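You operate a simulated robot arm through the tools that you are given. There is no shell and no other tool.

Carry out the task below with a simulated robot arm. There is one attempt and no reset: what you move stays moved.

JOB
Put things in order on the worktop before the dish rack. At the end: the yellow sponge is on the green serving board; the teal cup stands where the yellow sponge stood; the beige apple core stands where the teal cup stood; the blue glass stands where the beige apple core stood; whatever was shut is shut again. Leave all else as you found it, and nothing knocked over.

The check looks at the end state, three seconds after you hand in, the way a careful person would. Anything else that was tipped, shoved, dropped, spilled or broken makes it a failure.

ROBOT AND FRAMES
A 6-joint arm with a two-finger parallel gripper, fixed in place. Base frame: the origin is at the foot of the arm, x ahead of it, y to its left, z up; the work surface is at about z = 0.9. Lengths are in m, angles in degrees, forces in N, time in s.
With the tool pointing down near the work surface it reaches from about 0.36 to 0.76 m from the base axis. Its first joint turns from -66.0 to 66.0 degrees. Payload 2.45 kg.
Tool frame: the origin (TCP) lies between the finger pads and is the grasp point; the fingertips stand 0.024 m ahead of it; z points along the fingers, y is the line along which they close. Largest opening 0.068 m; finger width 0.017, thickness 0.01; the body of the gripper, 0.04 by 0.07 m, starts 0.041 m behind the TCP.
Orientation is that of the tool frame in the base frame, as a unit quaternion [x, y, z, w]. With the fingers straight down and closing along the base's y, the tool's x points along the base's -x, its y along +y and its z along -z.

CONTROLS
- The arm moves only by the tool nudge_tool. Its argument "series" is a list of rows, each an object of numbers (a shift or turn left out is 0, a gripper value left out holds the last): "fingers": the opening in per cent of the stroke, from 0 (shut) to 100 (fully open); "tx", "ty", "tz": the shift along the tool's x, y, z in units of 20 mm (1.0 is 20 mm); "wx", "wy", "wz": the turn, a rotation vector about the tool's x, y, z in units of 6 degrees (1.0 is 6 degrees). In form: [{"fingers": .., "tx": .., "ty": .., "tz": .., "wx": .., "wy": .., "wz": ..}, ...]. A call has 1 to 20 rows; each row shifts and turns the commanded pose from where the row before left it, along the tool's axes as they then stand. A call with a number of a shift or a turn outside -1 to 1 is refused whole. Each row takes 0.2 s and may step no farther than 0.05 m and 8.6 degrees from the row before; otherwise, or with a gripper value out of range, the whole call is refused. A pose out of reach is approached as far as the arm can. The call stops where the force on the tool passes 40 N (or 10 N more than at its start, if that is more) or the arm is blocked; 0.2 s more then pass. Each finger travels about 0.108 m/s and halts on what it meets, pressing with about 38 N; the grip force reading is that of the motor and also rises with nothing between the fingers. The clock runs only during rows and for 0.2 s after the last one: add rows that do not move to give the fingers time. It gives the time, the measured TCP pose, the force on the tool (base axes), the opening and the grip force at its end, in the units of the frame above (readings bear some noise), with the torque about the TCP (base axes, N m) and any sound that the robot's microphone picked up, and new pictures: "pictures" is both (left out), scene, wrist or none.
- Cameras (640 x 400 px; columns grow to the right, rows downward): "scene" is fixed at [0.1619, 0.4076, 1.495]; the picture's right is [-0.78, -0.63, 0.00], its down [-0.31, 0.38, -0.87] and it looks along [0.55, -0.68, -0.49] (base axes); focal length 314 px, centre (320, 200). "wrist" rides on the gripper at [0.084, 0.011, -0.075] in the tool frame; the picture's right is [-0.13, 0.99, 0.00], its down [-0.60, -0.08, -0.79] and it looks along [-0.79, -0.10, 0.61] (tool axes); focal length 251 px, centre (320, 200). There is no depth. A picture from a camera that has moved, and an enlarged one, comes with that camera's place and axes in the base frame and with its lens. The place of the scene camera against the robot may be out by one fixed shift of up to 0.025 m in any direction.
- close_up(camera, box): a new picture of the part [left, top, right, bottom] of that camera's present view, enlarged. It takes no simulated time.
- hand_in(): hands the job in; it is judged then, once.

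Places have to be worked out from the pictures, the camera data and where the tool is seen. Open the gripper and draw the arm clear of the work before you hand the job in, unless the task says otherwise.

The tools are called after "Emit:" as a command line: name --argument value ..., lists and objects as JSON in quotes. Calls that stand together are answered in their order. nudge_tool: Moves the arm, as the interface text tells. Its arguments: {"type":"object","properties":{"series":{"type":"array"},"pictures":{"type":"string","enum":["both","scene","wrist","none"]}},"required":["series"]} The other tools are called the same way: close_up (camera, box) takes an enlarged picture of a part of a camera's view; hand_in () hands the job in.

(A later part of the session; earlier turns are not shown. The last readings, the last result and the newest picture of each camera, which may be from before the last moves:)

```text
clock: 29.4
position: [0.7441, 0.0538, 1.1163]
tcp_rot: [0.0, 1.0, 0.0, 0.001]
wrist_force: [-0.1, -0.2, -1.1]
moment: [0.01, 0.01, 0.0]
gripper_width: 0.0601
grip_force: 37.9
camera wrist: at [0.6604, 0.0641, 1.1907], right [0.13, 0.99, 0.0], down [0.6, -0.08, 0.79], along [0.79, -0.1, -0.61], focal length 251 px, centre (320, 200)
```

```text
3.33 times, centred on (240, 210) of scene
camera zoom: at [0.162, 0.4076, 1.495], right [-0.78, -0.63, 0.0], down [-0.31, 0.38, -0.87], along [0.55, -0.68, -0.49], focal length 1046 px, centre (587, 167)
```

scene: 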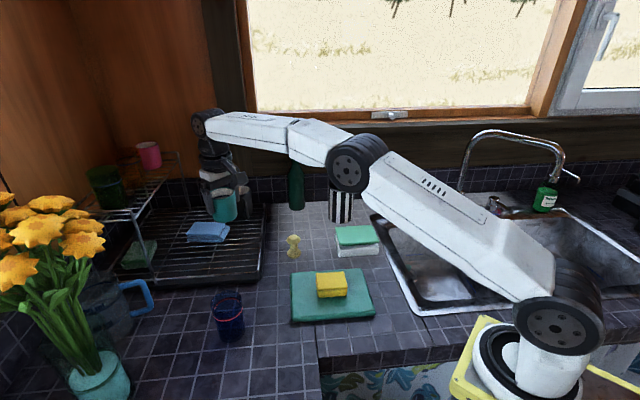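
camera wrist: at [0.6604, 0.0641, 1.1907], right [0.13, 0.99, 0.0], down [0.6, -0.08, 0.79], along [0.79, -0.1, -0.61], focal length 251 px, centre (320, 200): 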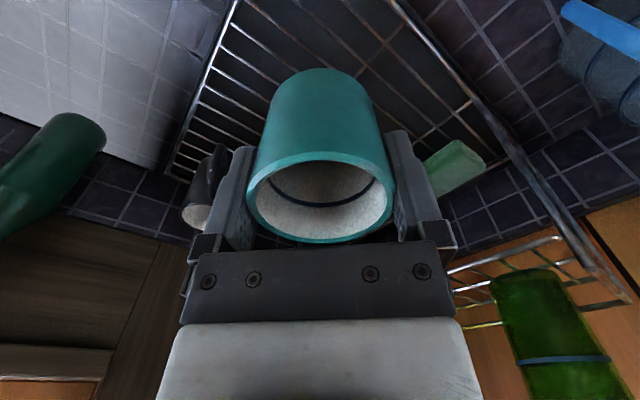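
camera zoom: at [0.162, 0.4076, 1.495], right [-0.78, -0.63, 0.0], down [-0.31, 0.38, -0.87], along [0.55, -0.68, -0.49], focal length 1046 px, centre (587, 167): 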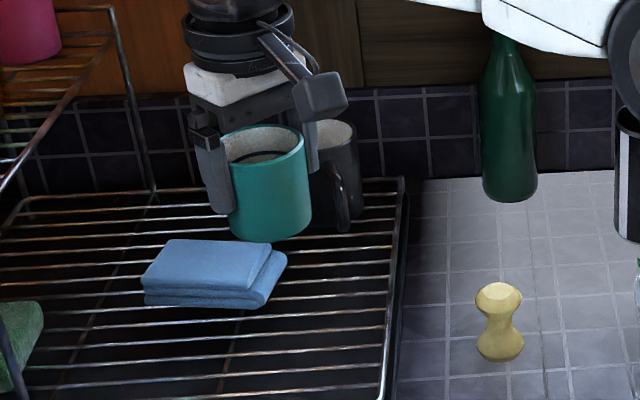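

Cup is held upright and light. I carry it at this height to above the stack at (0.544, -0.2255).

Emit:
nudge_tool --series '[{"fingers": 0, "tx": 0.7193, "ty": -0.9957}, {"tx": 0.7193, "ty": -0.9957}, {"tx": 0.7193, "ty": -0.9957}, {"tx": 0.7193, "ty": -0.9957}, {"tx": 0.7193, "ty": -0.9957}, {"tx": 0.7193, "ty": -0.9957}, {"tx": 0.7193, "ty": -0.9957}, {"tx": 0.7193, "ty": -0.9957}, {"tx": 0.7193, "ty": -0.9957}, {"tx": 0.7193, "ty": -0.9957}, {"tx": 0.7193, "ty": -0.9957}, {"tx": 0.7193, "ty": -0.9957}, {"tx": 0.7193, "ty": -0.9957}, {"tx": 0.7193, "ty": -0.9957}, {}, {}]'

Emit:
close_up --camera "scene" --box '[290, 160, 420, 270]'

Emit:
close_up --camera "wrist" --box '[180, 0, 460, 200]'

```text
clock: 32.9
position: [0.5421, -0.2263, 1.1157]
tcp_rot: [0.0, 1.0, 0.001, 0.001]
wrist_force: [0.1, 0.2, -1.0]
moment: [0.01, 0.0, 0.03]
gripper_width: 0.06
grip_force: 37.4
camera wrist: at [0.4582, -0.2154, 1.1913], right [0.13, 0.99, 0.0], down [0.6, -0.08, 0.79], along [0.79, -0.1, -0.61], focal length 251 px, centre (320, 200)
```

scene: 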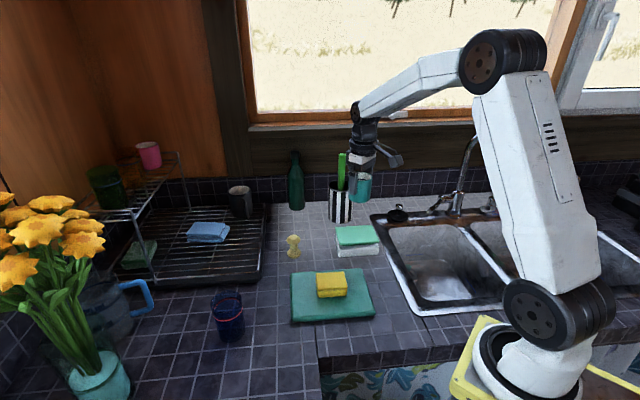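
wrist: 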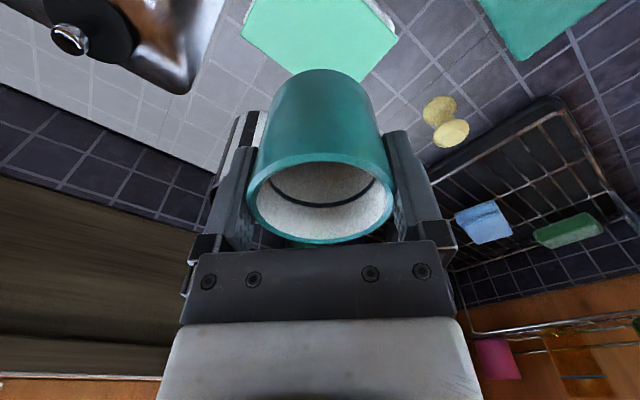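

```text
3.64 times, centred on (355, 215) of scene
camera zoom: at [0.162, 0.4075, 1.495], right [-0.78, -0.63, 0.0], down [-0.31, 0.38, -0.87], along [0.55, -0.68, -0.49], focal length 1140 px, centre (193, 146)
```

zoom: 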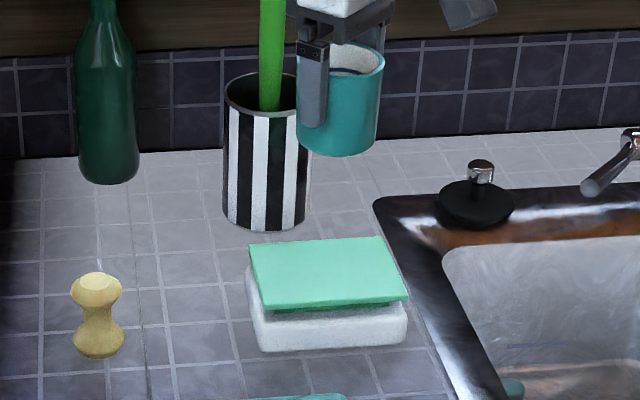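

```text
2.00 times, centred on (320, 100) of wrist
camera zoom: at [0.4582, -0.2154, 1.1913], right [0.13, 0.99, 0.0], down [0.6, -0.08, 0.79], along [0.79, -0.1, -0.61], focal length 503 px, centre (320, 400)
```

zoom: 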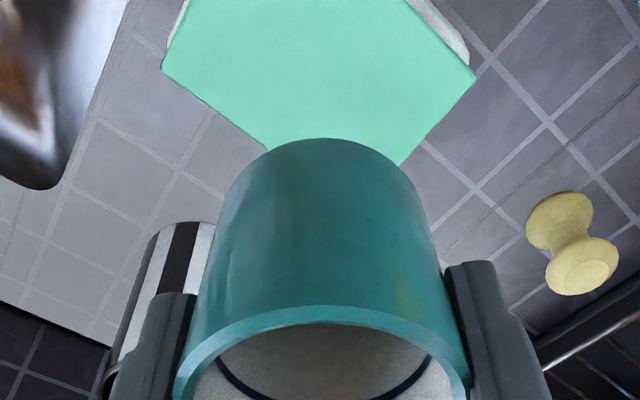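

The cup is above the pad, whose centre I find at about (0.545, -0.227), matching the sponge's spot. I lower to a couple of centimetres above the pad and check.

Emit:
nudge_tool --series '[{"fingers": 0, "tz": 1}, {"tz": 1}, {"tz": 1}, {"tz": 0.7}, {"tz": 0.5}, {}, {}]' --pictures "wrist"

Emit:
close_up --camera "scene" --box '[300, 170, 420, 270]'

```text
clock: 34.5
position: [0.543, -0.2275, 1.0323]
tcp_rot: [0.0, 1.0, 0.0, 0.001]
wrist_force: [-0.4, -0.4, -1.1]
moment: [0.0, 0.03, -0.02]
gripper_width: 0.0599
grip_force: 37.6
camera wrist: at [0.4596, -0.2164, 1.1066], right [0.13, 0.99, 0.0], down [0.6, -0.08, 0.79], along [0.79, -0.1, -0.61], focal length 251 px, centre (320, 200)
```

wrist: 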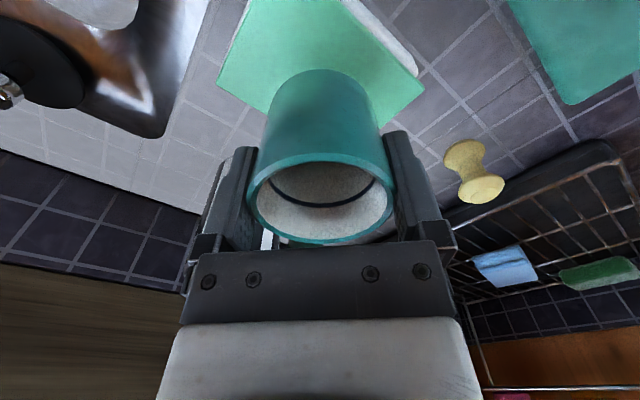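

```text
4.00 times, centred on (360, 220) of scene
camera zoom: at [0.162, 0.4075, 1.495], right [-0.78, -0.63, 0.0], down [-0.31, 0.38, -0.87], along [0.55, -0.68, -0.49], focal length 1255 px, centre (160, 120)
```

zoom: 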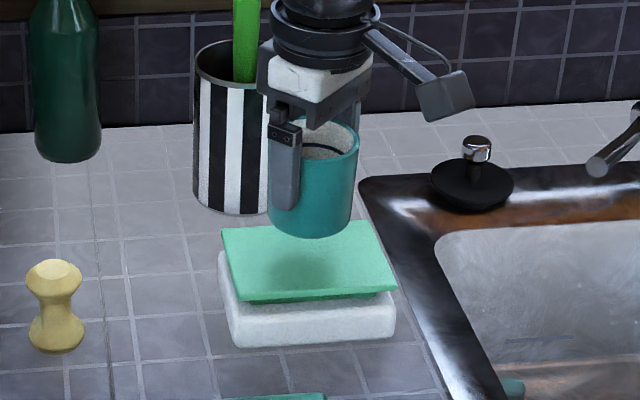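

There's still some gap. I lower with finer steps and watch the force.

Emit:
nudge_tool --series '[{"fingers": 0, "tz": 0.4}, {"tz": 0.3}, {"tz": 0.15}, {"tz": 0.15}, {"tz": 0.15}, {"tz": 0.15}, {}]' --pictures "none"

Emit:
close_up --camera "scene" --box '[300, 170, 420, 270]'

```text
clock: 36.0
position: [0.5411, -0.2259, 1.0047]
tcp_rot: [0.0, 1.0, 0.0, 0.001]
wrist_force: [0.2, -0.9, -1.1]
moment: [0.03, 0.0, 0.02]
gripper_width: 0.06
grip_force: 37.7
```

```text
4.00 times, centred on (360, 220) of scene
camera zoom: at [0.162, 0.4076, 1.495], right [-0.78, -0.63, 0.0], down [-0.31, 0.38, -0.87], along [0.55, -0.68, -0.49], focal length 1255 px, centre (160, 120)
```

zoom: 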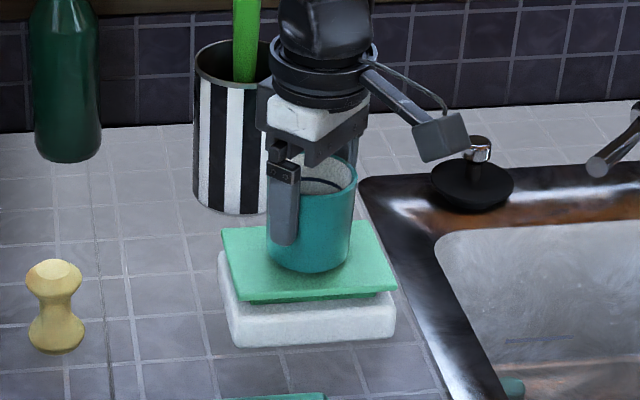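

No contact yet at 1.005. I continue in 2 mm steps.

Emit:
nudge_tool --series '[{"fingers": 0, "tz": 0.1}, {"tz": 0.1}, {"tz": 0.1}, {}]' --pictures "none"

```text
clock: 37.0
position: [0.5433, -0.2263, 1.0]
tcp_rot: [0.0, 1.0, 0.0, 0.001]
wrist_force: [-0.2, 0.2, -1.5]
moment: [0.02, -0.02, -0.03]
gripper_width: 0.0602
grip_force: 37.9
```

Still free at 1.000; three more 2 mm steps.

Emit:
nudge_tool --series '[{"fingers": 0, "tz": 0.1}, {"tz": 0.1}, {"tz": 0.1}, {}]' --pictures "none"

Emit:
close_up --camera "scene" --box '[300, 170, 420, 270]'

```text
clock: 38.0
position: [0.5422, -0.2257, 0.9946]
tcp_rot: [0.001, 1.0, 0.0, 0.0]
wrist_force: [-0.7, 0.2, 0.9]
moment: [0.05, 0.04, 0.01]
gripper_width: 0.0597
grip_force: 37.9
```

```text
4.00 times, centred on (360, 220) of scene
camera zoom: at [0.1619, 0.4076, 1.495], right [-0.78, -0.63, 0.0], down [-0.31, 0.38, -0.87], along [0.55, -0.68, -0.49], focal length 1255 px, centre (160, 120)
```

zoom: 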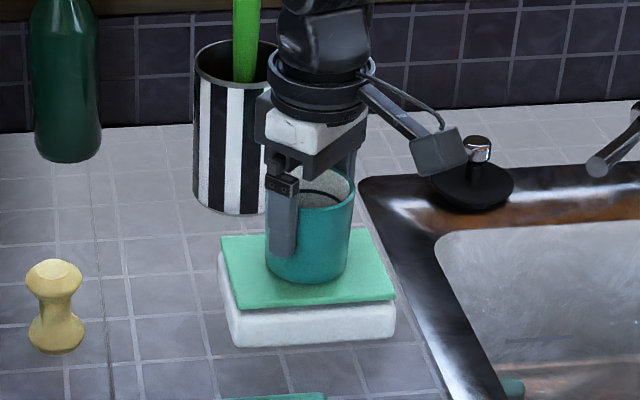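

The force now shows contact, and the green pad seems to sit a bit lower than before. I look closely before releasing.

Emit:
close_up --camera "scene" --box '[325, 210, 395, 265]'

Emit:
close_up --camera "wrist" --box '[180, 0, 480, 220]'

```text
7.27 times, centred on (360, 238) of scene
camera zoom: at [0.1619, 0.4076, 1.495], right [-0.78, -0.63, 0.0], down [-0.31, 0.38, -0.87], along [0.55, -0.68, -0.49], focal length 2281 px, centre (29, -73)
```

zoom: 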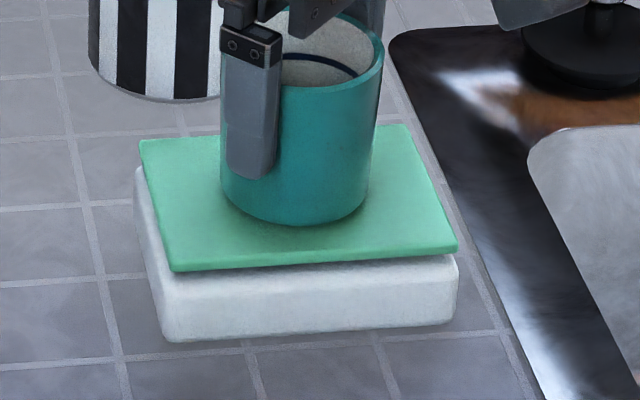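

```text
1.82 times, centred on (330, 110) of wrist
camera zoom: at [0.459, -0.2155, 1.0688], right [0.13, 0.99, 0.0], down [0.6, -0.08, 0.79], along [0.79, -0.1, -0.61], focal length 457 px, centre (302, 364)
```

zoom: 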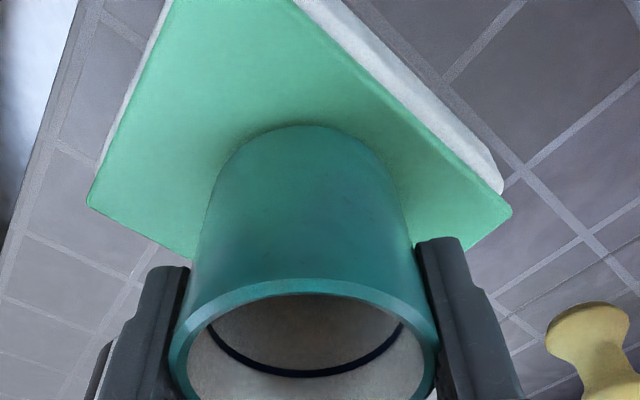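

The pad is springy: it went down a few mm under the cup. I ease up 2 mm so it carries just about the cup's weight, then read the force.

Emit:
nudge_tool --series '[{"fingers": 0, "tz": -0.08}, {}, {}]' --pictures "none"

Emit:
close_up --camera "scene" --box '[325, 210, 395, 265]'

```text
clock: 38.9
position: [0.5425, -0.2248, 0.9961]
tcp_rot: [0.0, 1.0, 0.0, 0.001]
wrist_force: [0.4, -0.6, 0.9]
moment: [0.02, -0.02, 0.0]
gripper_width: 0.0599
grip_force: 38.0
```

```text
7.27 times, centred on (360, 238) of scene
camera zoom: at [0.162, 0.4076, 1.495], right [-0.78, -0.63, 0.0], down [-0.31, 0.38, -0.87], along [0.55, -0.68, -0.49], focal length 2281 px, centre (29, -73)
```

zoom: 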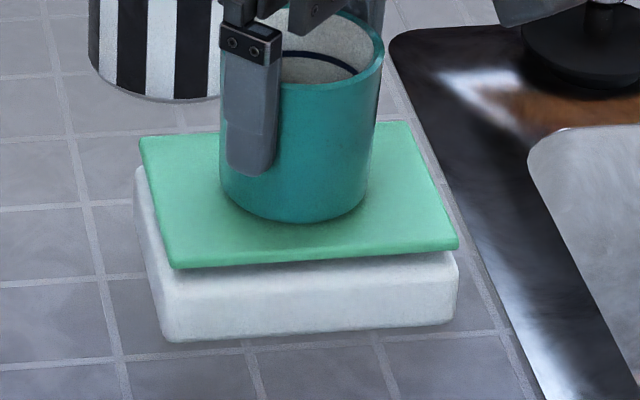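

The pad follows the cup up as a sprung plate. Force on the wrist is near zero, so I open the fingers gently.

Emit:
nudge_tool --series '[{"fingers": 92}, {"fingers": 96}, {"fingers": 100}, {"fingers": 100}]' --pictures "wrist"

Emit:
close_up --camera "scene" --box '[325, 210, 395, 265]'

```text
clock: 39.9
position: [0.5434, -0.2264, 0.997]
tcp_rot: [0.0, 1.0, 0.0, 0.002]
wrist_force: [-0.2, 0.1, -0.1]
moment: [0.0, 0.03, -0.02]
gripper_width: 0.0683
grip_force: 0.1
camera wrist: at [0.4588, -0.2151, 1.0702], right [0.13, 0.99, 0.0], down [0.6, -0.08, 0.79], along [0.79, -0.1, -0.61], focal length 251 px, centre (320, 200)
```

wrist: 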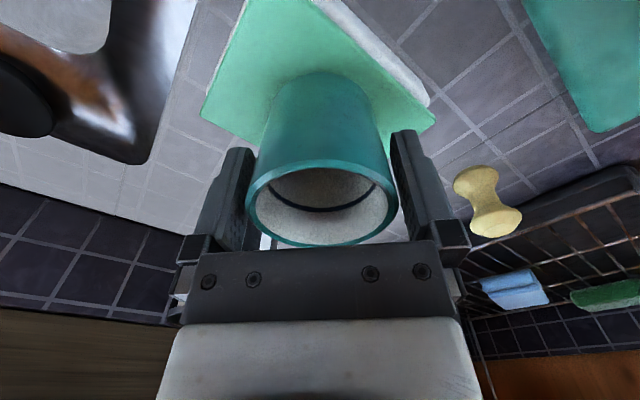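

```text
7.27 times, centred on (360, 238) of scene
camera zoom: at [0.1619, 0.4076, 1.495], right [-0.78, -0.63, 0.0], down [-0.31, 0.38, -0.87], along [0.55, -0.68, -0.49], focal length 2281 px, centre (29, -73)
```

zoom: 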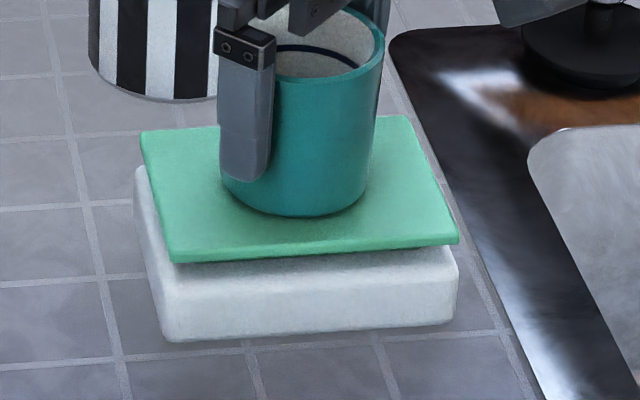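

The cup stands on the pad and the fingers are free of it. I back straight up.

Emit:
nudge_tool --series '[{"fingers": 100, "tz": -0.3}, {"tz": -0.5}, {"tz": -0.7}, {"tz": -1}, {"tz": -1}, {"tz": -1}, {"tz": -1}, {}, {}]'

Emit:
close_up --camera "scene" --box '[260, 190, 400, 290]'

Emit:
close_up --camera "wrist" --box '[200, 0, 480, 180]'

```text
clock: 41.9
position: [0.5416, -0.2268, 1.1067]
tcp_rot: [0.001, 1.0, 0.001, 0.001]
wrist_force: [-0.4, 0.3, 0.0]
moment: [0.0, 0.01, 0.0]
gripper_width: 0.0679
grip_force: 0.1
camera wrist: at [0.458, -0.216, 1.1808], right [0.13, 0.99, 0.0], down [0.6, -0.08, 0.79], along [0.79, -0.1, -0.61], focal length 251 px, centre (320, 200)
```

scene: 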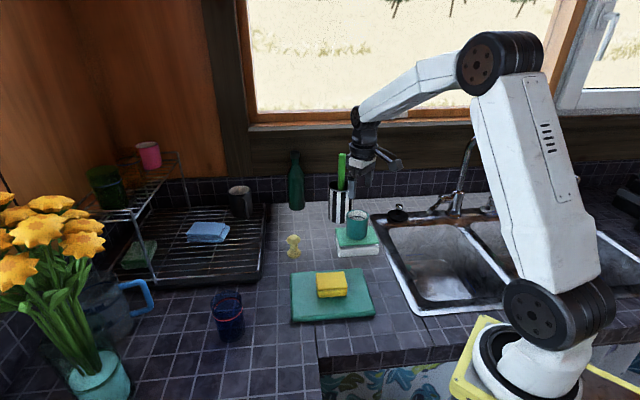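
wrist: 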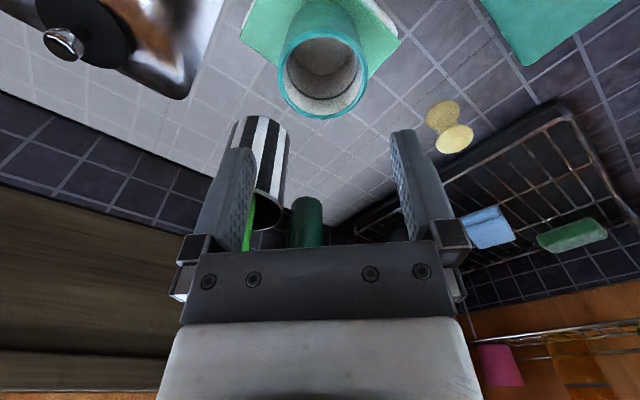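

```text
4.00 times, centred on (330, 240) of scene
camera zoom: at [0.1619, 0.4076, 1.495], right [-0.78, -0.63, 0.0], down [-0.31, 0.38, -0.87], along [0.55, -0.68, -0.49], focal length 1255 px, centre (280, 40)
```

zoom: 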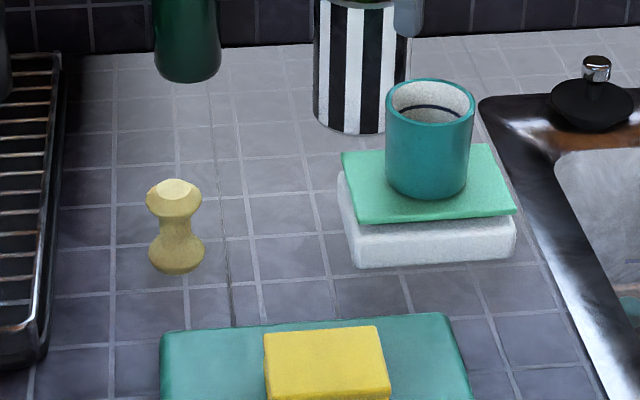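

```text
2.22 times, centred on (340, 90) of wrist
camera zoom: at [0.458, -0.216, 1.1808], right [0.13, 0.99, 0.0], down [0.6, -0.08, 0.79], along [0.79, -0.1, -0.61], focal length 559 px, centre (276, 444)
```

zoom: 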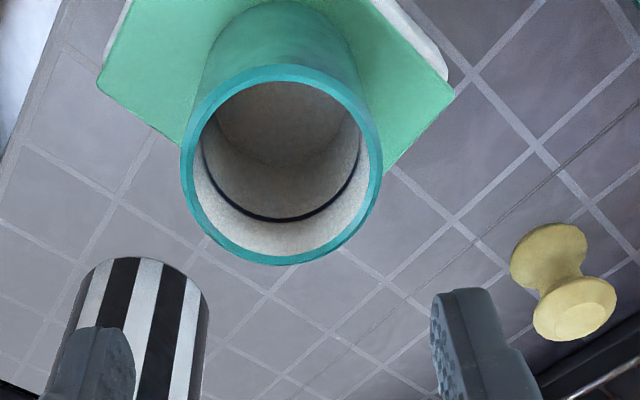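

The cup stands steadily on the stack. Next is the core: I move so the wrist camera looks at it from close by.

Emit:
nudge_tool --series '[{"fingers": 100, "tx": -0.4, "ty": 0.97}, {"tx": -0.4, "ty": 0.97}, {"tx": -0.4, "ty": 0.97}, {"tx": -0.4, "ty": 0.97}, {"tx": -0.4, "ty": 0.97}, {"tx": -0.4, "ty": 0.97}, {"tx": -0.4, "ty": 0.97}, {"tz": 1}, {"tz": 0.5}, {}, {}]'

Emit:
close_up --camera "wrist" --box '[240, 40, 400, 160]'

Emit:
close_up --camera "scene" --box '[265, 215, 325, 270]'

```text
clock: 44.2
position: [0.5968, -0.0883, 1.0752]
tcp_rot: [-0.001, 1.0, 0.0, 0.001]
wrist_force: [0.4, -0.5, 0.4]
moment: [-0.02, -0.03, -0.01]
gripper_width: 0.0681
grip_force: 0.0
camera wrist: at [0.512, -0.0784, 1.1504], right [0.13, 0.99, 0.0], down [0.6, -0.08, 0.79], along [0.79, -0.1, -0.61], focal length 251 px, centre (320, 200)
```

scene: 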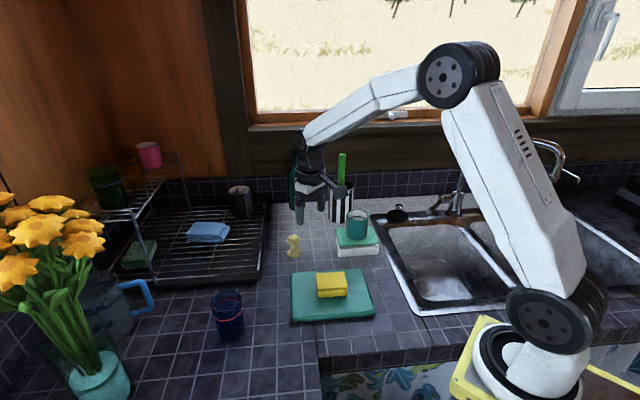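
wrist: 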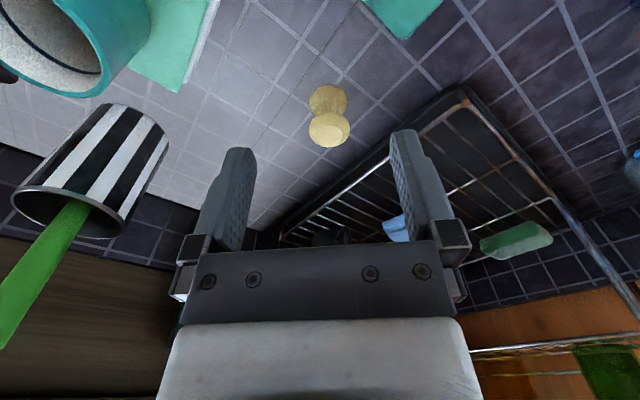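

```text
3.33 times, centred on (320, 100) of wrist
camera zoom: at [0.512, -0.0784, 1.1504], right [0.13, 0.99, 0.0], down [0.6, -0.08, 0.79], along [0.79, -0.1, -0.61], focal length 838 px, centre (320, 533)
```

zoom: 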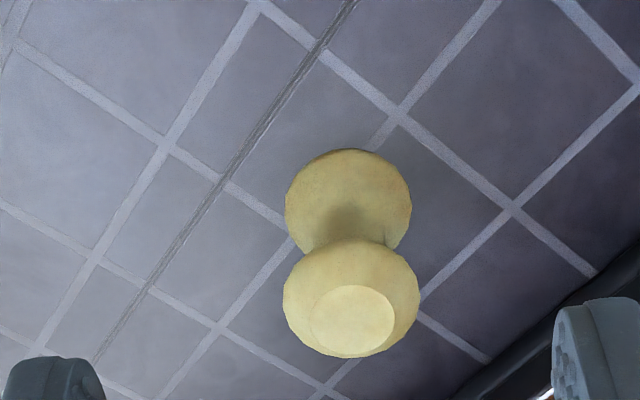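

```text
7.27 times, centred on (295, 242) of scene
camera zoom: at [0.1619, 0.4076, 1.495], right [-0.78, -0.63, 0.0], down [-0.31, 0.38, -0.87], along [0.55, -0.68, -0.49], focal length 2281 px, centre (502, -109)
```

zoom: 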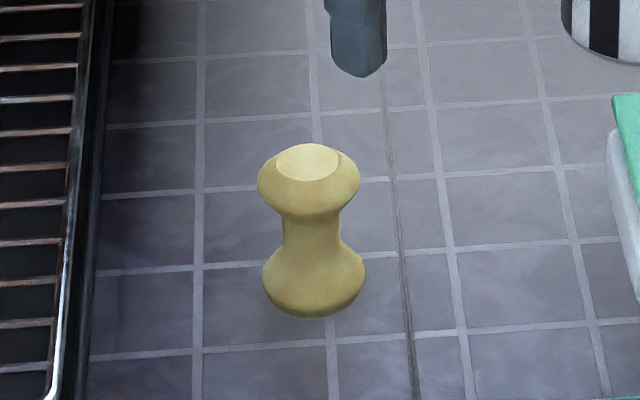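

The core is an hourglass about 0.039 wide and ~0.058 tall at about (0.661, -0.088). I move over it and come down to just above its top for a check.

Emit:
nudge_tool --series '[{"fingers": 100, "tx": -1}, {"tx": -1}, {"tx": -1, "ty": 0.02}, {"tx": -0.25}, {"tz": 1}, {"tz": 1}, {"tz": 1}, {"tz": 0.6}, {}, {}]'

Emit:
close_up --camera "wrist" --box '[220, 60, 420, 210]'

Emit:
close_up --camera "scene" --box '[250, 190, 340, 270]'

```text
clock: 46.5
position: [0.6635, -0.0915, 1.0026]
tcp_rot: [0.0, 1.0, 0.0, 0.001]
wrist_force: [0.0, -0.2, -0.7]
moment: [0.01, 0.03, 0.0]
gripper_width: 0.068
grip_force: 0.1
camera wrist: at [0.5791, -0.0805, 1.0785], right [0.13, 0.99, 0.0], down [0.6, -0.08, 0.79], along [0.79, -0.1, -0.61], focal length 251 px, centre (320, 200)
```

scene: 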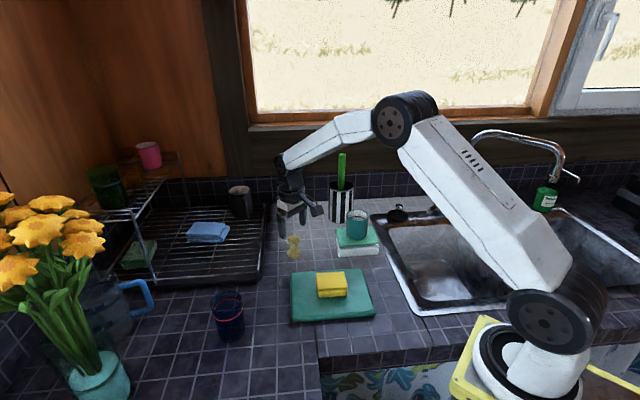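
wrist: 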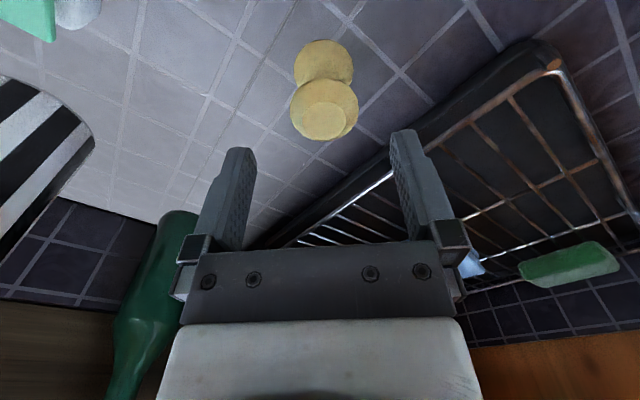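

```text
2.67 times, centred on (320, 135) of wrist
camera zoom: at [0.5791, -0.0805, 1.0785], right [0.13, 0.99, 0.0], down [0.6, -0.08, 0.79], along [0.79, -0.1, -0.61], focal length 670 px, centre (320, 373)
```

zoom: 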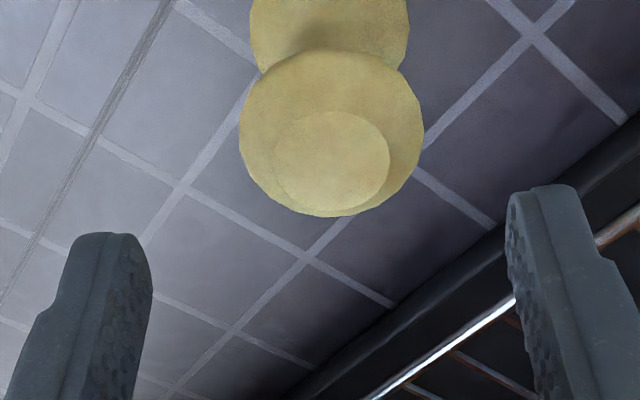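

```text
5.00 times, centred on (295, 230) of scene
camera zoom: at [0.1619, 0.4076, 1.495], right [-0.78, -0.63, 0.0], down [-0.31, 0.38, -0.87], along [0.55, -0.68, -0.49], focal length 1568 px, centre (445, 50)
```

zoom: 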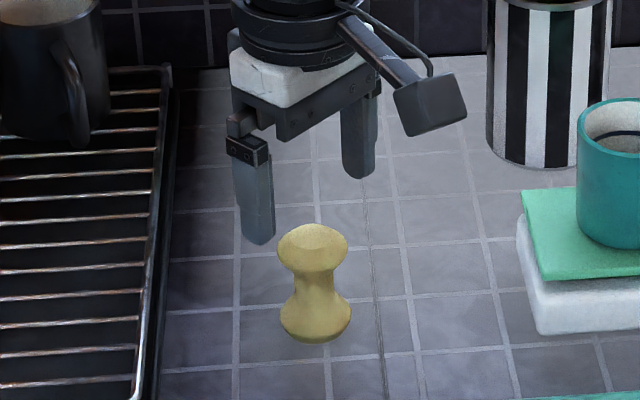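

The core is 2.6 mm to +y of the tool centre; I correct that, lower so the tips are about 8 mm above the worktop, and close on both bulbs.

Emit:
nudge_tool --series '[{"fingers": 100, "ty": 0.12, "tz": 0.5}, {"tz": 1}, {"tz": 1}, {"tz": 0.5}, {"tz": 0.3}, {"tz": 0.2}, {}, {"fingers": 50}, {"fingers": 0}, {"fingers": 0}, {"fingers": 0}]'

Emit:
close_up --camera "wrist" --box '[220, 90, 420, 250]'

Emit:
close_up --camera "scene" --box '[250, 190, 340, 270]'

```text
clock: 48.9
position: [0.6642, -0.0876, 0.9338]
tcp_rot: [0.0, 1.0, 0.0, 0.001]
wrist_force: [0.4, -0.3, 0.1]
moment: [0.02, -0.02, -0.01]
gripper_width: 0.0371
grip_force: 37.8
camera wrist: at [0.5802, -0.0764, 1.0091], right [0.13, 0.99, 0.0], down [0.6, -0.08, 0.79], along [0.79, -0.1, -0.61], focal length 251 px, centre (320, 200)
```

scene: 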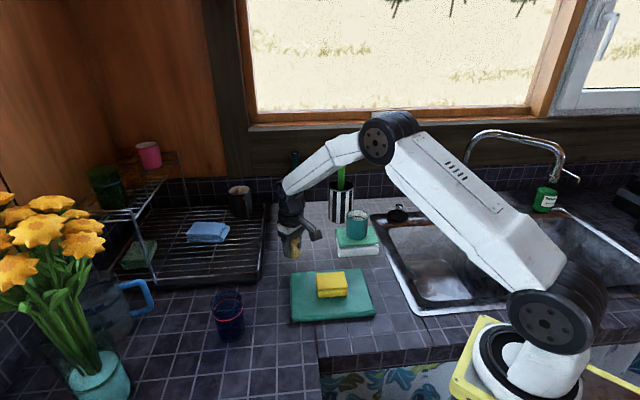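
wrist: 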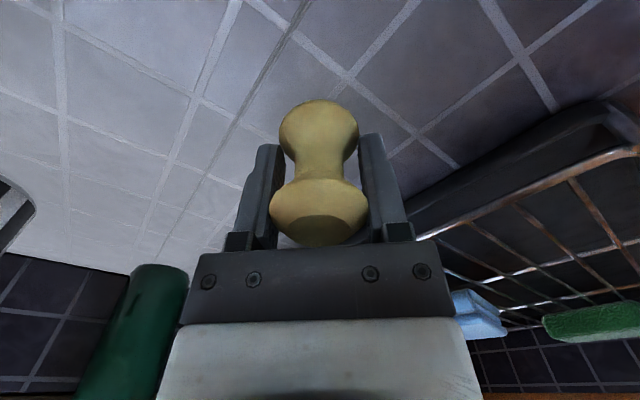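

```text
2.50 times, centred on (320, 170) of wrist
camera zoom: at [0.5802, -0.0764, 1.0091], right [0.13, 0.99, 0.0], down [0.6, -0.08, 0.79], along [0.79, -0.1, -0.61], focal length 629 px, centre (320, 275)
```

zoom: 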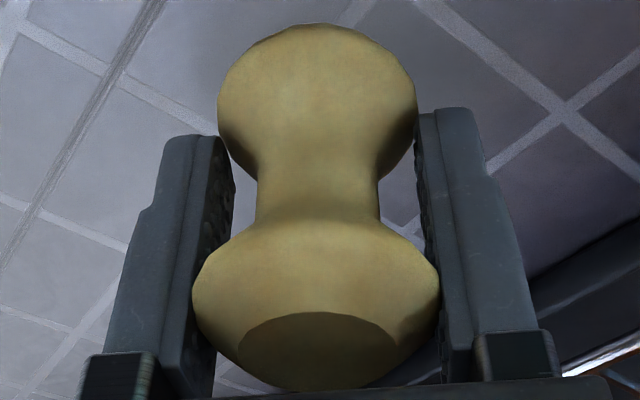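

```text
5.00 times, centred on (295, 230) of scene
camera zoom: at [0.162, 0.4076, 1.495], right [-0.78, -0.63, 0.0], down [-0.31, 0.38, -0.87], along [0.55, -0.68, -0.49], focal length 1568 px, centre (445, 50)
```

zoom: 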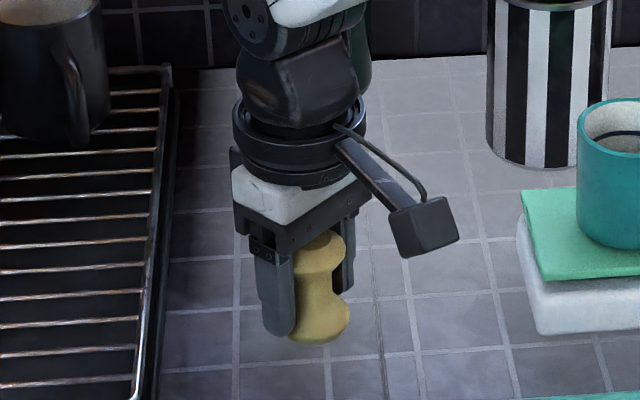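

The core is gripped (0.037). I lift it, and carry it above the cup's former spot at (0.745, 0.053), staying high enough to inspect the rack wires there.

Emit:
nudge_tool --series '[{"fingers": 0, "tz": -0.3}, {"tz": -0.7}, {"tz": -1}, {"tz": -1}, {"tz": -1}, {"tz": -1}, {"tz": -1}, {"tx": -0.5, "ty": 0.875}, {"tx": -0.5, "ty": 0.875}, {"tx": -0.5, "ty": 0.875}, {"tx": -0.5, "ty": 0.875}, {"tx": -0.5, "ty": 0.875}, {"tx": -0.5, "ty": 0.875}, {"tx": -0.5, "ty": 0.875}, {"tx": -0.5, "ty": 0.875}, {}, {}]'

Emit:
close_up --camera "wrist" --box '[160, 0, 480, 200]'

Emit:
close_up --camera "scene" --box '[180, 180, 280, 280]'

```text
clock: 52.5
position: [0.7443, 0.0527, 1.0544]
tcp_rot: [0.0, 1.0, 0.0, 0.001]
wrist_force: [-0.1, 0.9, -0.7]
moment: [0.01, 0.02, 0.0]
gripper_width: 0.0367
grip_force: 37.5
camera wrist: at [0.6606, 0.0626, 1.1293], right [0.13, 0.99, 0.0], down [0.6, -0.08, 0.79], along [0.79, -0.1, -0.61], focal length 251 px, centre (320, 200)
```

scene: 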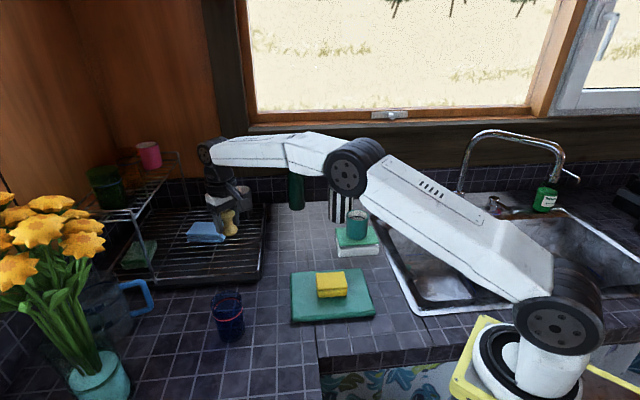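
wrist: 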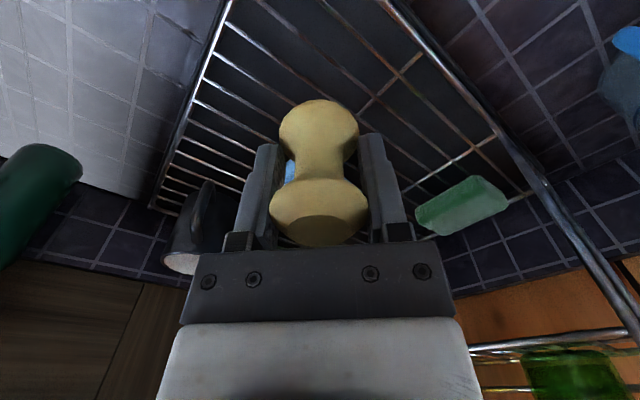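

```text
2.00 times, centred on (320, 100) of wrist
camera zoom: at [0.6606, 0.0626, 1.1293], right [0.13, 0.99, 0.0], down [0.6, -0.08, 0.79], along [0.79, -0.1, -0.61], focal length 503 px, centre (320, 400)
```

zoom: 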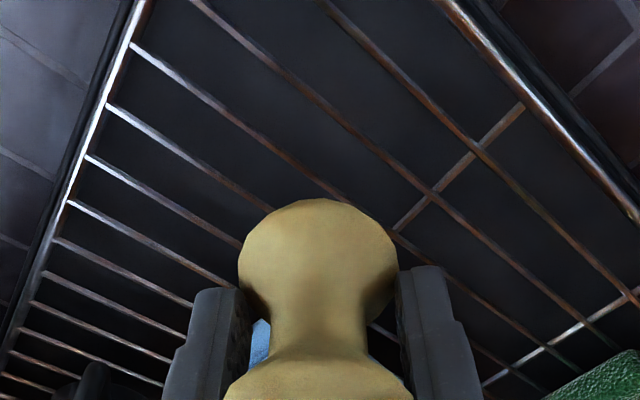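

```text
4.00 times, centred on (230, 230) of scene
camera zoom: at [0.162, 0.4076, 1.495], right [-0.78, -0.63, 0.0], down [-0.31, 0.38, -0.87], along [0.55, -0.68, -0.49], focal length 1255 px, centre (680, 80)
```

zoom: 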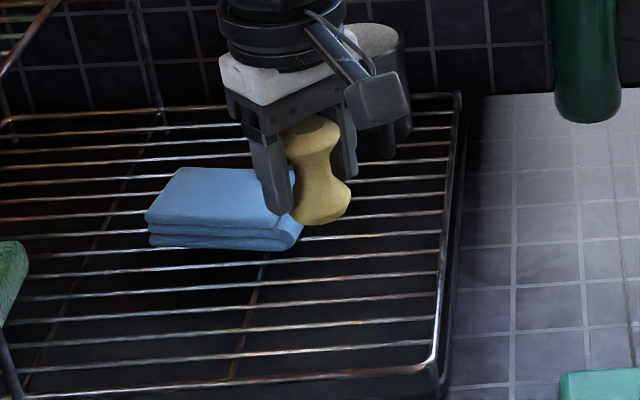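

I enlarge the wire area around the target spot to measure wire positions precisely, since the core's foot is small compared with the wire spacing.

Emit:
close_up --camera "wrist" --box '[220, 0, 420, 125]'

Emit:
close_up --camera "scene" --box '[200, 210, 270, 280]'

```text
3.20 times, centred on (320, 62) of wrist
camera zoom: at [0.6606, 0.0626, 1.1293], right [0.13, 0.99, 0.0], down [0.6, -0.08, 0.79], along [0.79, -0.1, -0.61], focal length 805 px, centre (320, 640)
```

zoom: 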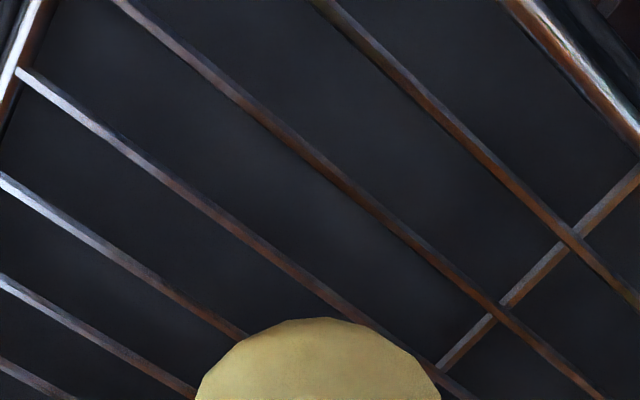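

```text
5.71 times, centred on (235, 245) of scene
camera zoom: at [0.162, 0.4076, 1.495], right [-0.78, -0.63, 0.0], down [-0.31, 0.38, -0.87], along [0.55, -0.68, -0.49], focal length 1792 px, centre (806, -57)
```

zoom: 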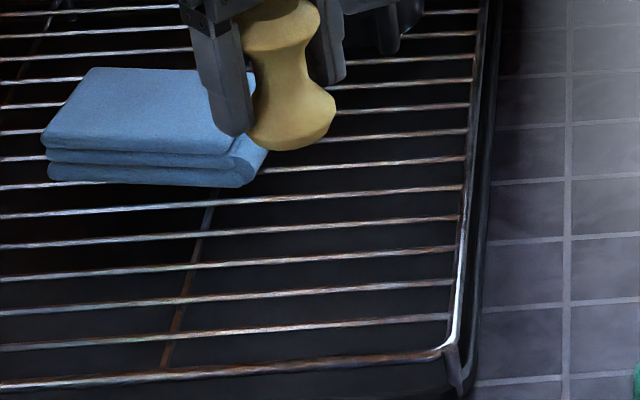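

Wires run parallel to (1,1) with ~0.0236 spacing; the gap centre nearest the cup's spot is about 6 mm off. I now zoom in on the held core to find its offset in the grip.

Emit:
close_up --camera "wrist" --box '[250, 90, 390, 250]'

Emit:
close_up --camera "scene" --box '[215, 195, 255, 245]'

```text
2.50 times, centred on (320, 170) of wrist
camera zoom: at [0.6606, 0.0626, 1.1293], right [0.13, 0.99, 0.0], down [0.6, -0.08, 0.79], along [0.79, -0.1, -0.61], focal length 629 px, centre (320, 275)
```

zoom: 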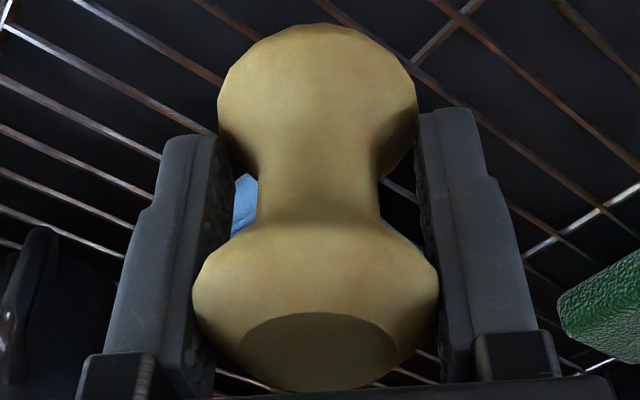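

```text
8.00 times, centred on (235, 220) of scene
camera zoom: at [0.162, 0.4076, 1.495], right [-0.78, -0.63, 0.0], down [-0.31, 0.38, -0.87], along [0.55, -0.68, -0.49], focal length 2509 px, centre (1000, 40)
```

zoom: 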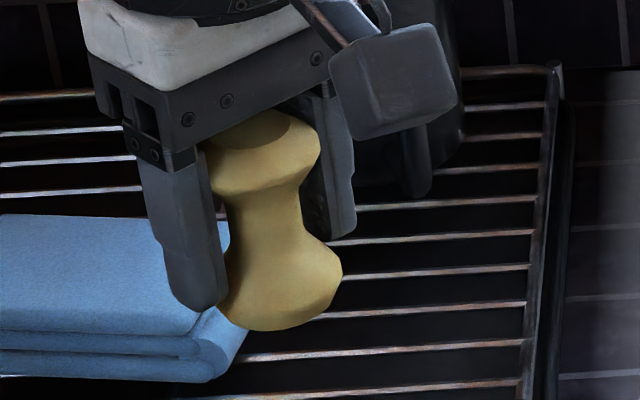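

The core sits about 5 mm base-ward of the TCP in the grip, upright. I shift so its axis is over the middle of the nearest wire gap, then lower to ~1.5 cm above the wires and look.

Emit:
nudge_tool --series '[{"fingers": 0, "tx": -0.375, "ty": -0.29}, {"tz": 1}, {"tz": 1}, {"tz": 0.8}, {"tz": 0.5}, {}, {}]'

Emit:
close_up --camera "wrist" --box '[220, 40, 420, 190]'

Emit:
close_up --camera "scene" --box '[205, 205, 265, 255]'

```text
clock: 54.0
position: [0.7514, 0.0461, 0.9871]
tcp_rot: [0.0, 1.0, -0.001, 0.001]
wrist_force: [-0.4, 0.3, -0.5]
moment: [-0.01, -0.01, 0.01]
gripper_width: 0.0367
grip_force: 38.4
camera wrist: at [0.6669, 0.0568, 1.062], right [0.13, 0.99, 0.0], down [0.6, -0.08, 0.79], along [0.79, -0.1, -0.61], focal length 251 px, centre (320, 200)
```

scene: 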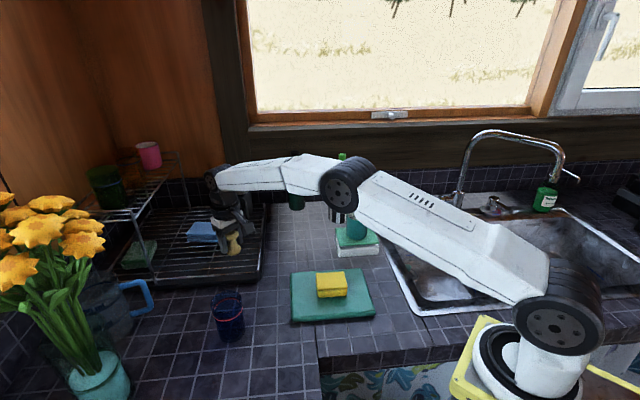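
wrist: 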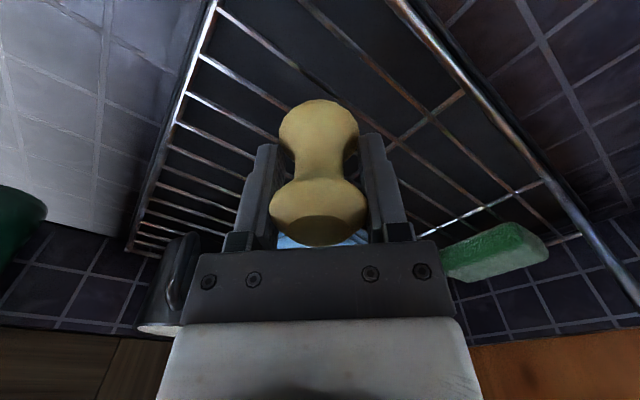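

```text
2.67 times, centred on (320, 115) of wrist
camera zoom: at [0.6669, 0.0568, 1.062], right [0.13, 0.99, 0.0], down [0.6, -0.08, 0.79], along [0.79, -0.1, -0.61], focal length 670 px, centre (320, 427)
```

zoom: 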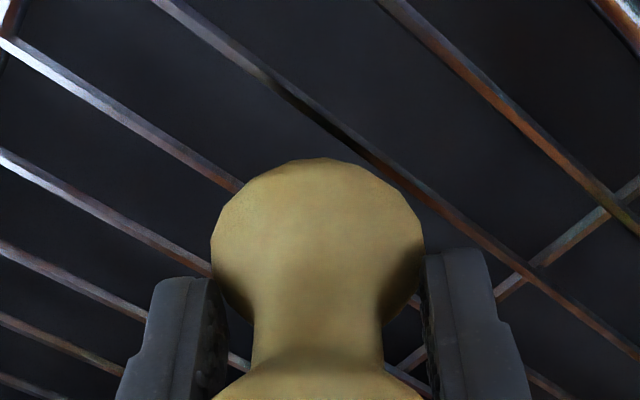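

```text
8.00 times, centred on (235, 230) of scene
camera zoom: at [0.162, 0.4076, 1.495], right [-0.78, -0.63, 0.0], down [-0.31, 0.38, -0.87], along [0.55, -0.68, -0.49], focal length 2509 px, centre (1000, -40)
```

zoom: 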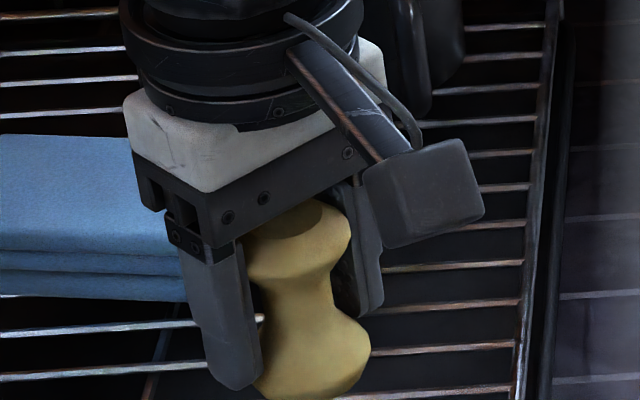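

Relative to the TCP, the two wires straddle the core's axis almost evenly. I lower in small steps toward contact, watching force.

Emit:
nudge_tool --series '[{"fingers": 0, "tz": 0.3}, {"tz": 0.1}, {"tz": 0.1}, {}]' --pictures "none"

Emit:
close_up --camera "scene" --box '[205, 215, 265, 265]'

```text
clock: 55.0
position: [0.751, 0.0469, 0.9765]
tcp_rot: [0.0, 1.0, 0.001, 0.001]
wrist_force: [-0.1, 0.4, 0.0]
moment: [0.04, -0.02, -0.02]
gripper_width: 0.037
grip_force: 37.7
```

```text
8.00 times, centred on (235, 240) of scene
camera zoom: at [0.162, 0.4076, 1.495], right [-0.78, -0.63, 0.0], down [-0.31, 0.38, -0.87], along [0.55, -0.68, -0.49], focal length 2509 px, centre (1000, -120)
```

zoom: 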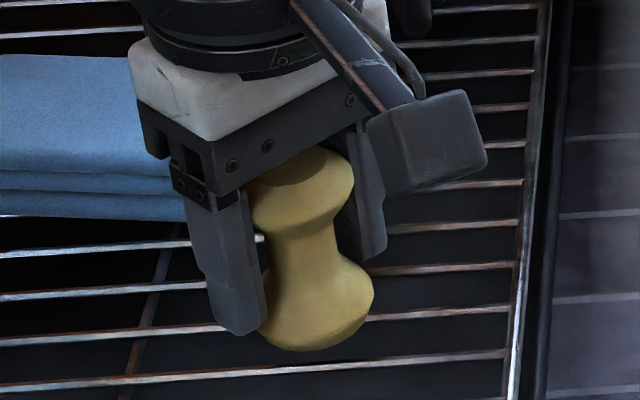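

The core's foot is heading right between the two wires. I keep lowering by 2 mm steps.

Emit:
nudge_tool --series '[{"fingers": 0, "tz": 0.1}, {"tz": 0.1}, {}]' --pictures "none"

```text
clock: 55.9
position: [0.7524, 0.0465, 0.9738]
tcp_rot: [0.0, 1.0, 0.0, 0.0]
wrist_force: [-0.1, 0.6, -1.3]
moment: [-0.02, -0.01, -0.02]
gripper_width: 0.0368
grip_force: 37.5
```

No contact at 0.974; two more steps.

Emit:
nudge_tool --series '[{"fingers": 0, "tz": 0.1}, {"tz": 0.1}, {}]' --pictures "none"

Emit:
close_up --camera "scene" --box '[205, 215, 265, 265]'

Emit:
close_up --camera "wrist" --box '[220, 40, 420, 190]'

```text
clock: 56.6
position: [0.7513, 0.0488, 0.9685]
tcp_rot: [0.0, 1.0, -0.001, 0.0]
wrist_force: [-0.5, 0.1, 0.2]
moment: [-0.02, 0.05, -0.02]
gripper_width: 0.037
grip_force: 37.7
```

```text
8.00 times, centred on (235, 240) of scene
camera zoom: at [0.162, 0.4076, 1.495], right [-0.78, -0.63, 0.0], down [-0.31, 0.38, -0.87], along [0.55, -0.68, -0.49], focal length 2509 px, centre (1000, -120)
```

zoom: 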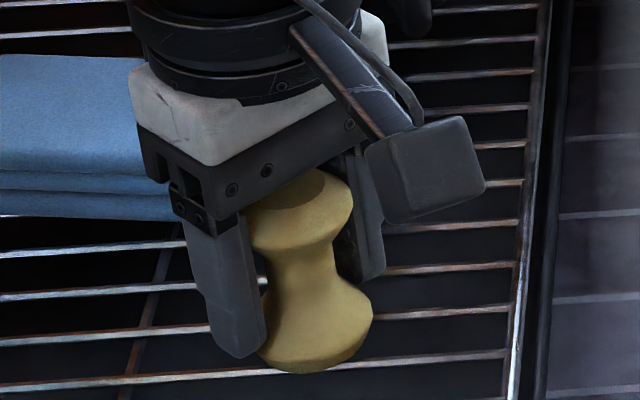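

```text
2.67 times, centred on (320, 115) of wrist
camera zoom: at [0.6677, 0.0583, 1.0431], right [0.13, 0.99, 0.0], down [0.6, -0.08, 0.79], along [0.79, -0.1, -0.61], focal length 670 px, centre (320, 427)
```

zoom: 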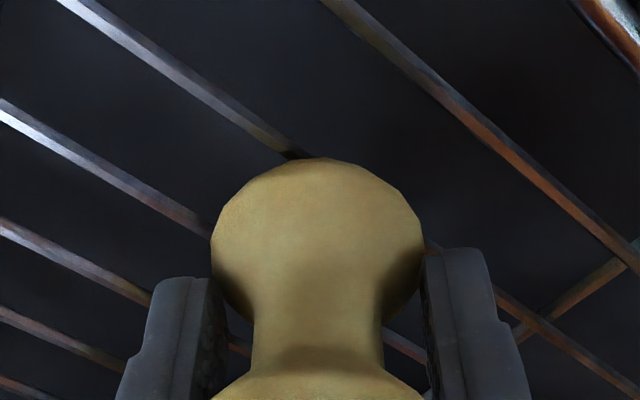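

Bottom now overlaps the front wire in the picture; force is near the limit of noise. One more 2 mm step to detect contact.

Emit:
nudge_tool --series '[{"fingers": 0, "tz": 0.1}, {}, {}]' --pictures "none"

```text
clock: 57.5
position: [0.7509, 0.0479, 0.9673]
tcp_rot: [0.0, 1.0, 0.001, 0.0]
wrist_force: [0.2, -0.2, -0.2]
moment: [0.01, 0.04, 0.0]
gripper_width: 0.0367
grip_force: 38.0
```

Still no clear contact at 0.967. Another two small steps.

Emit:
nudge_tool --series '[{"fingers": 0, "tz": 0.1}, {}, {}]' --pictures "none"

Emit:
close_up --camera "scene" --box '[205, 215, 265, 265]'

```text
clock: 58.2
position: [0.752, 0.0481, 0.967]
tcp_rot: [0.0, 1.0, 0.0, 0.002]
wrist_force: [-2.1, 0.5, 7.9]
moment: [0.02, 0.12, 0.01]
gripper_width: 0.0367
grip_force: 38.2
```

```text
8.00 times, centred on (235, 240) of scene
camera zoom: at [0.1617, 0.4076, 1.495], right [-0.78, -0.63, 0.0], down [-0.31, 0.38, -0.87], along [0.55, -0.68, -0.49], focal length 2509 px, centre (1000, -120)
```

zoom: 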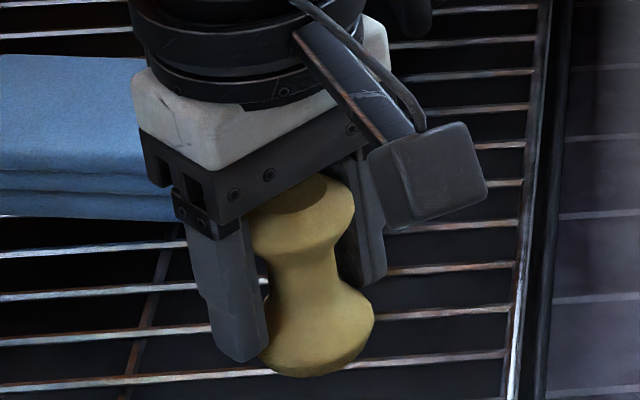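

Contact: about 8 N, and the torque says the reaction passes right under the core's axis. I ease off a little, then open the fingers only slightly to see whether it stands on its own.

Emit:
nudge_tool --series '[{"fingers": 0, "tz": -0.07}, {}, {}]' --pictures "none"

```text
clock: 59.0
position: [0.7505, 0.0457, 0.9665]
tcp_rot: [0.0, 1.0, 0.001, 0.001]
wrist_force: [0.2, -0.1, 0.2]
moment: [0.03, -0.04, -0.02]
gripper_width: 0.0369
grip_force: 38.5
```

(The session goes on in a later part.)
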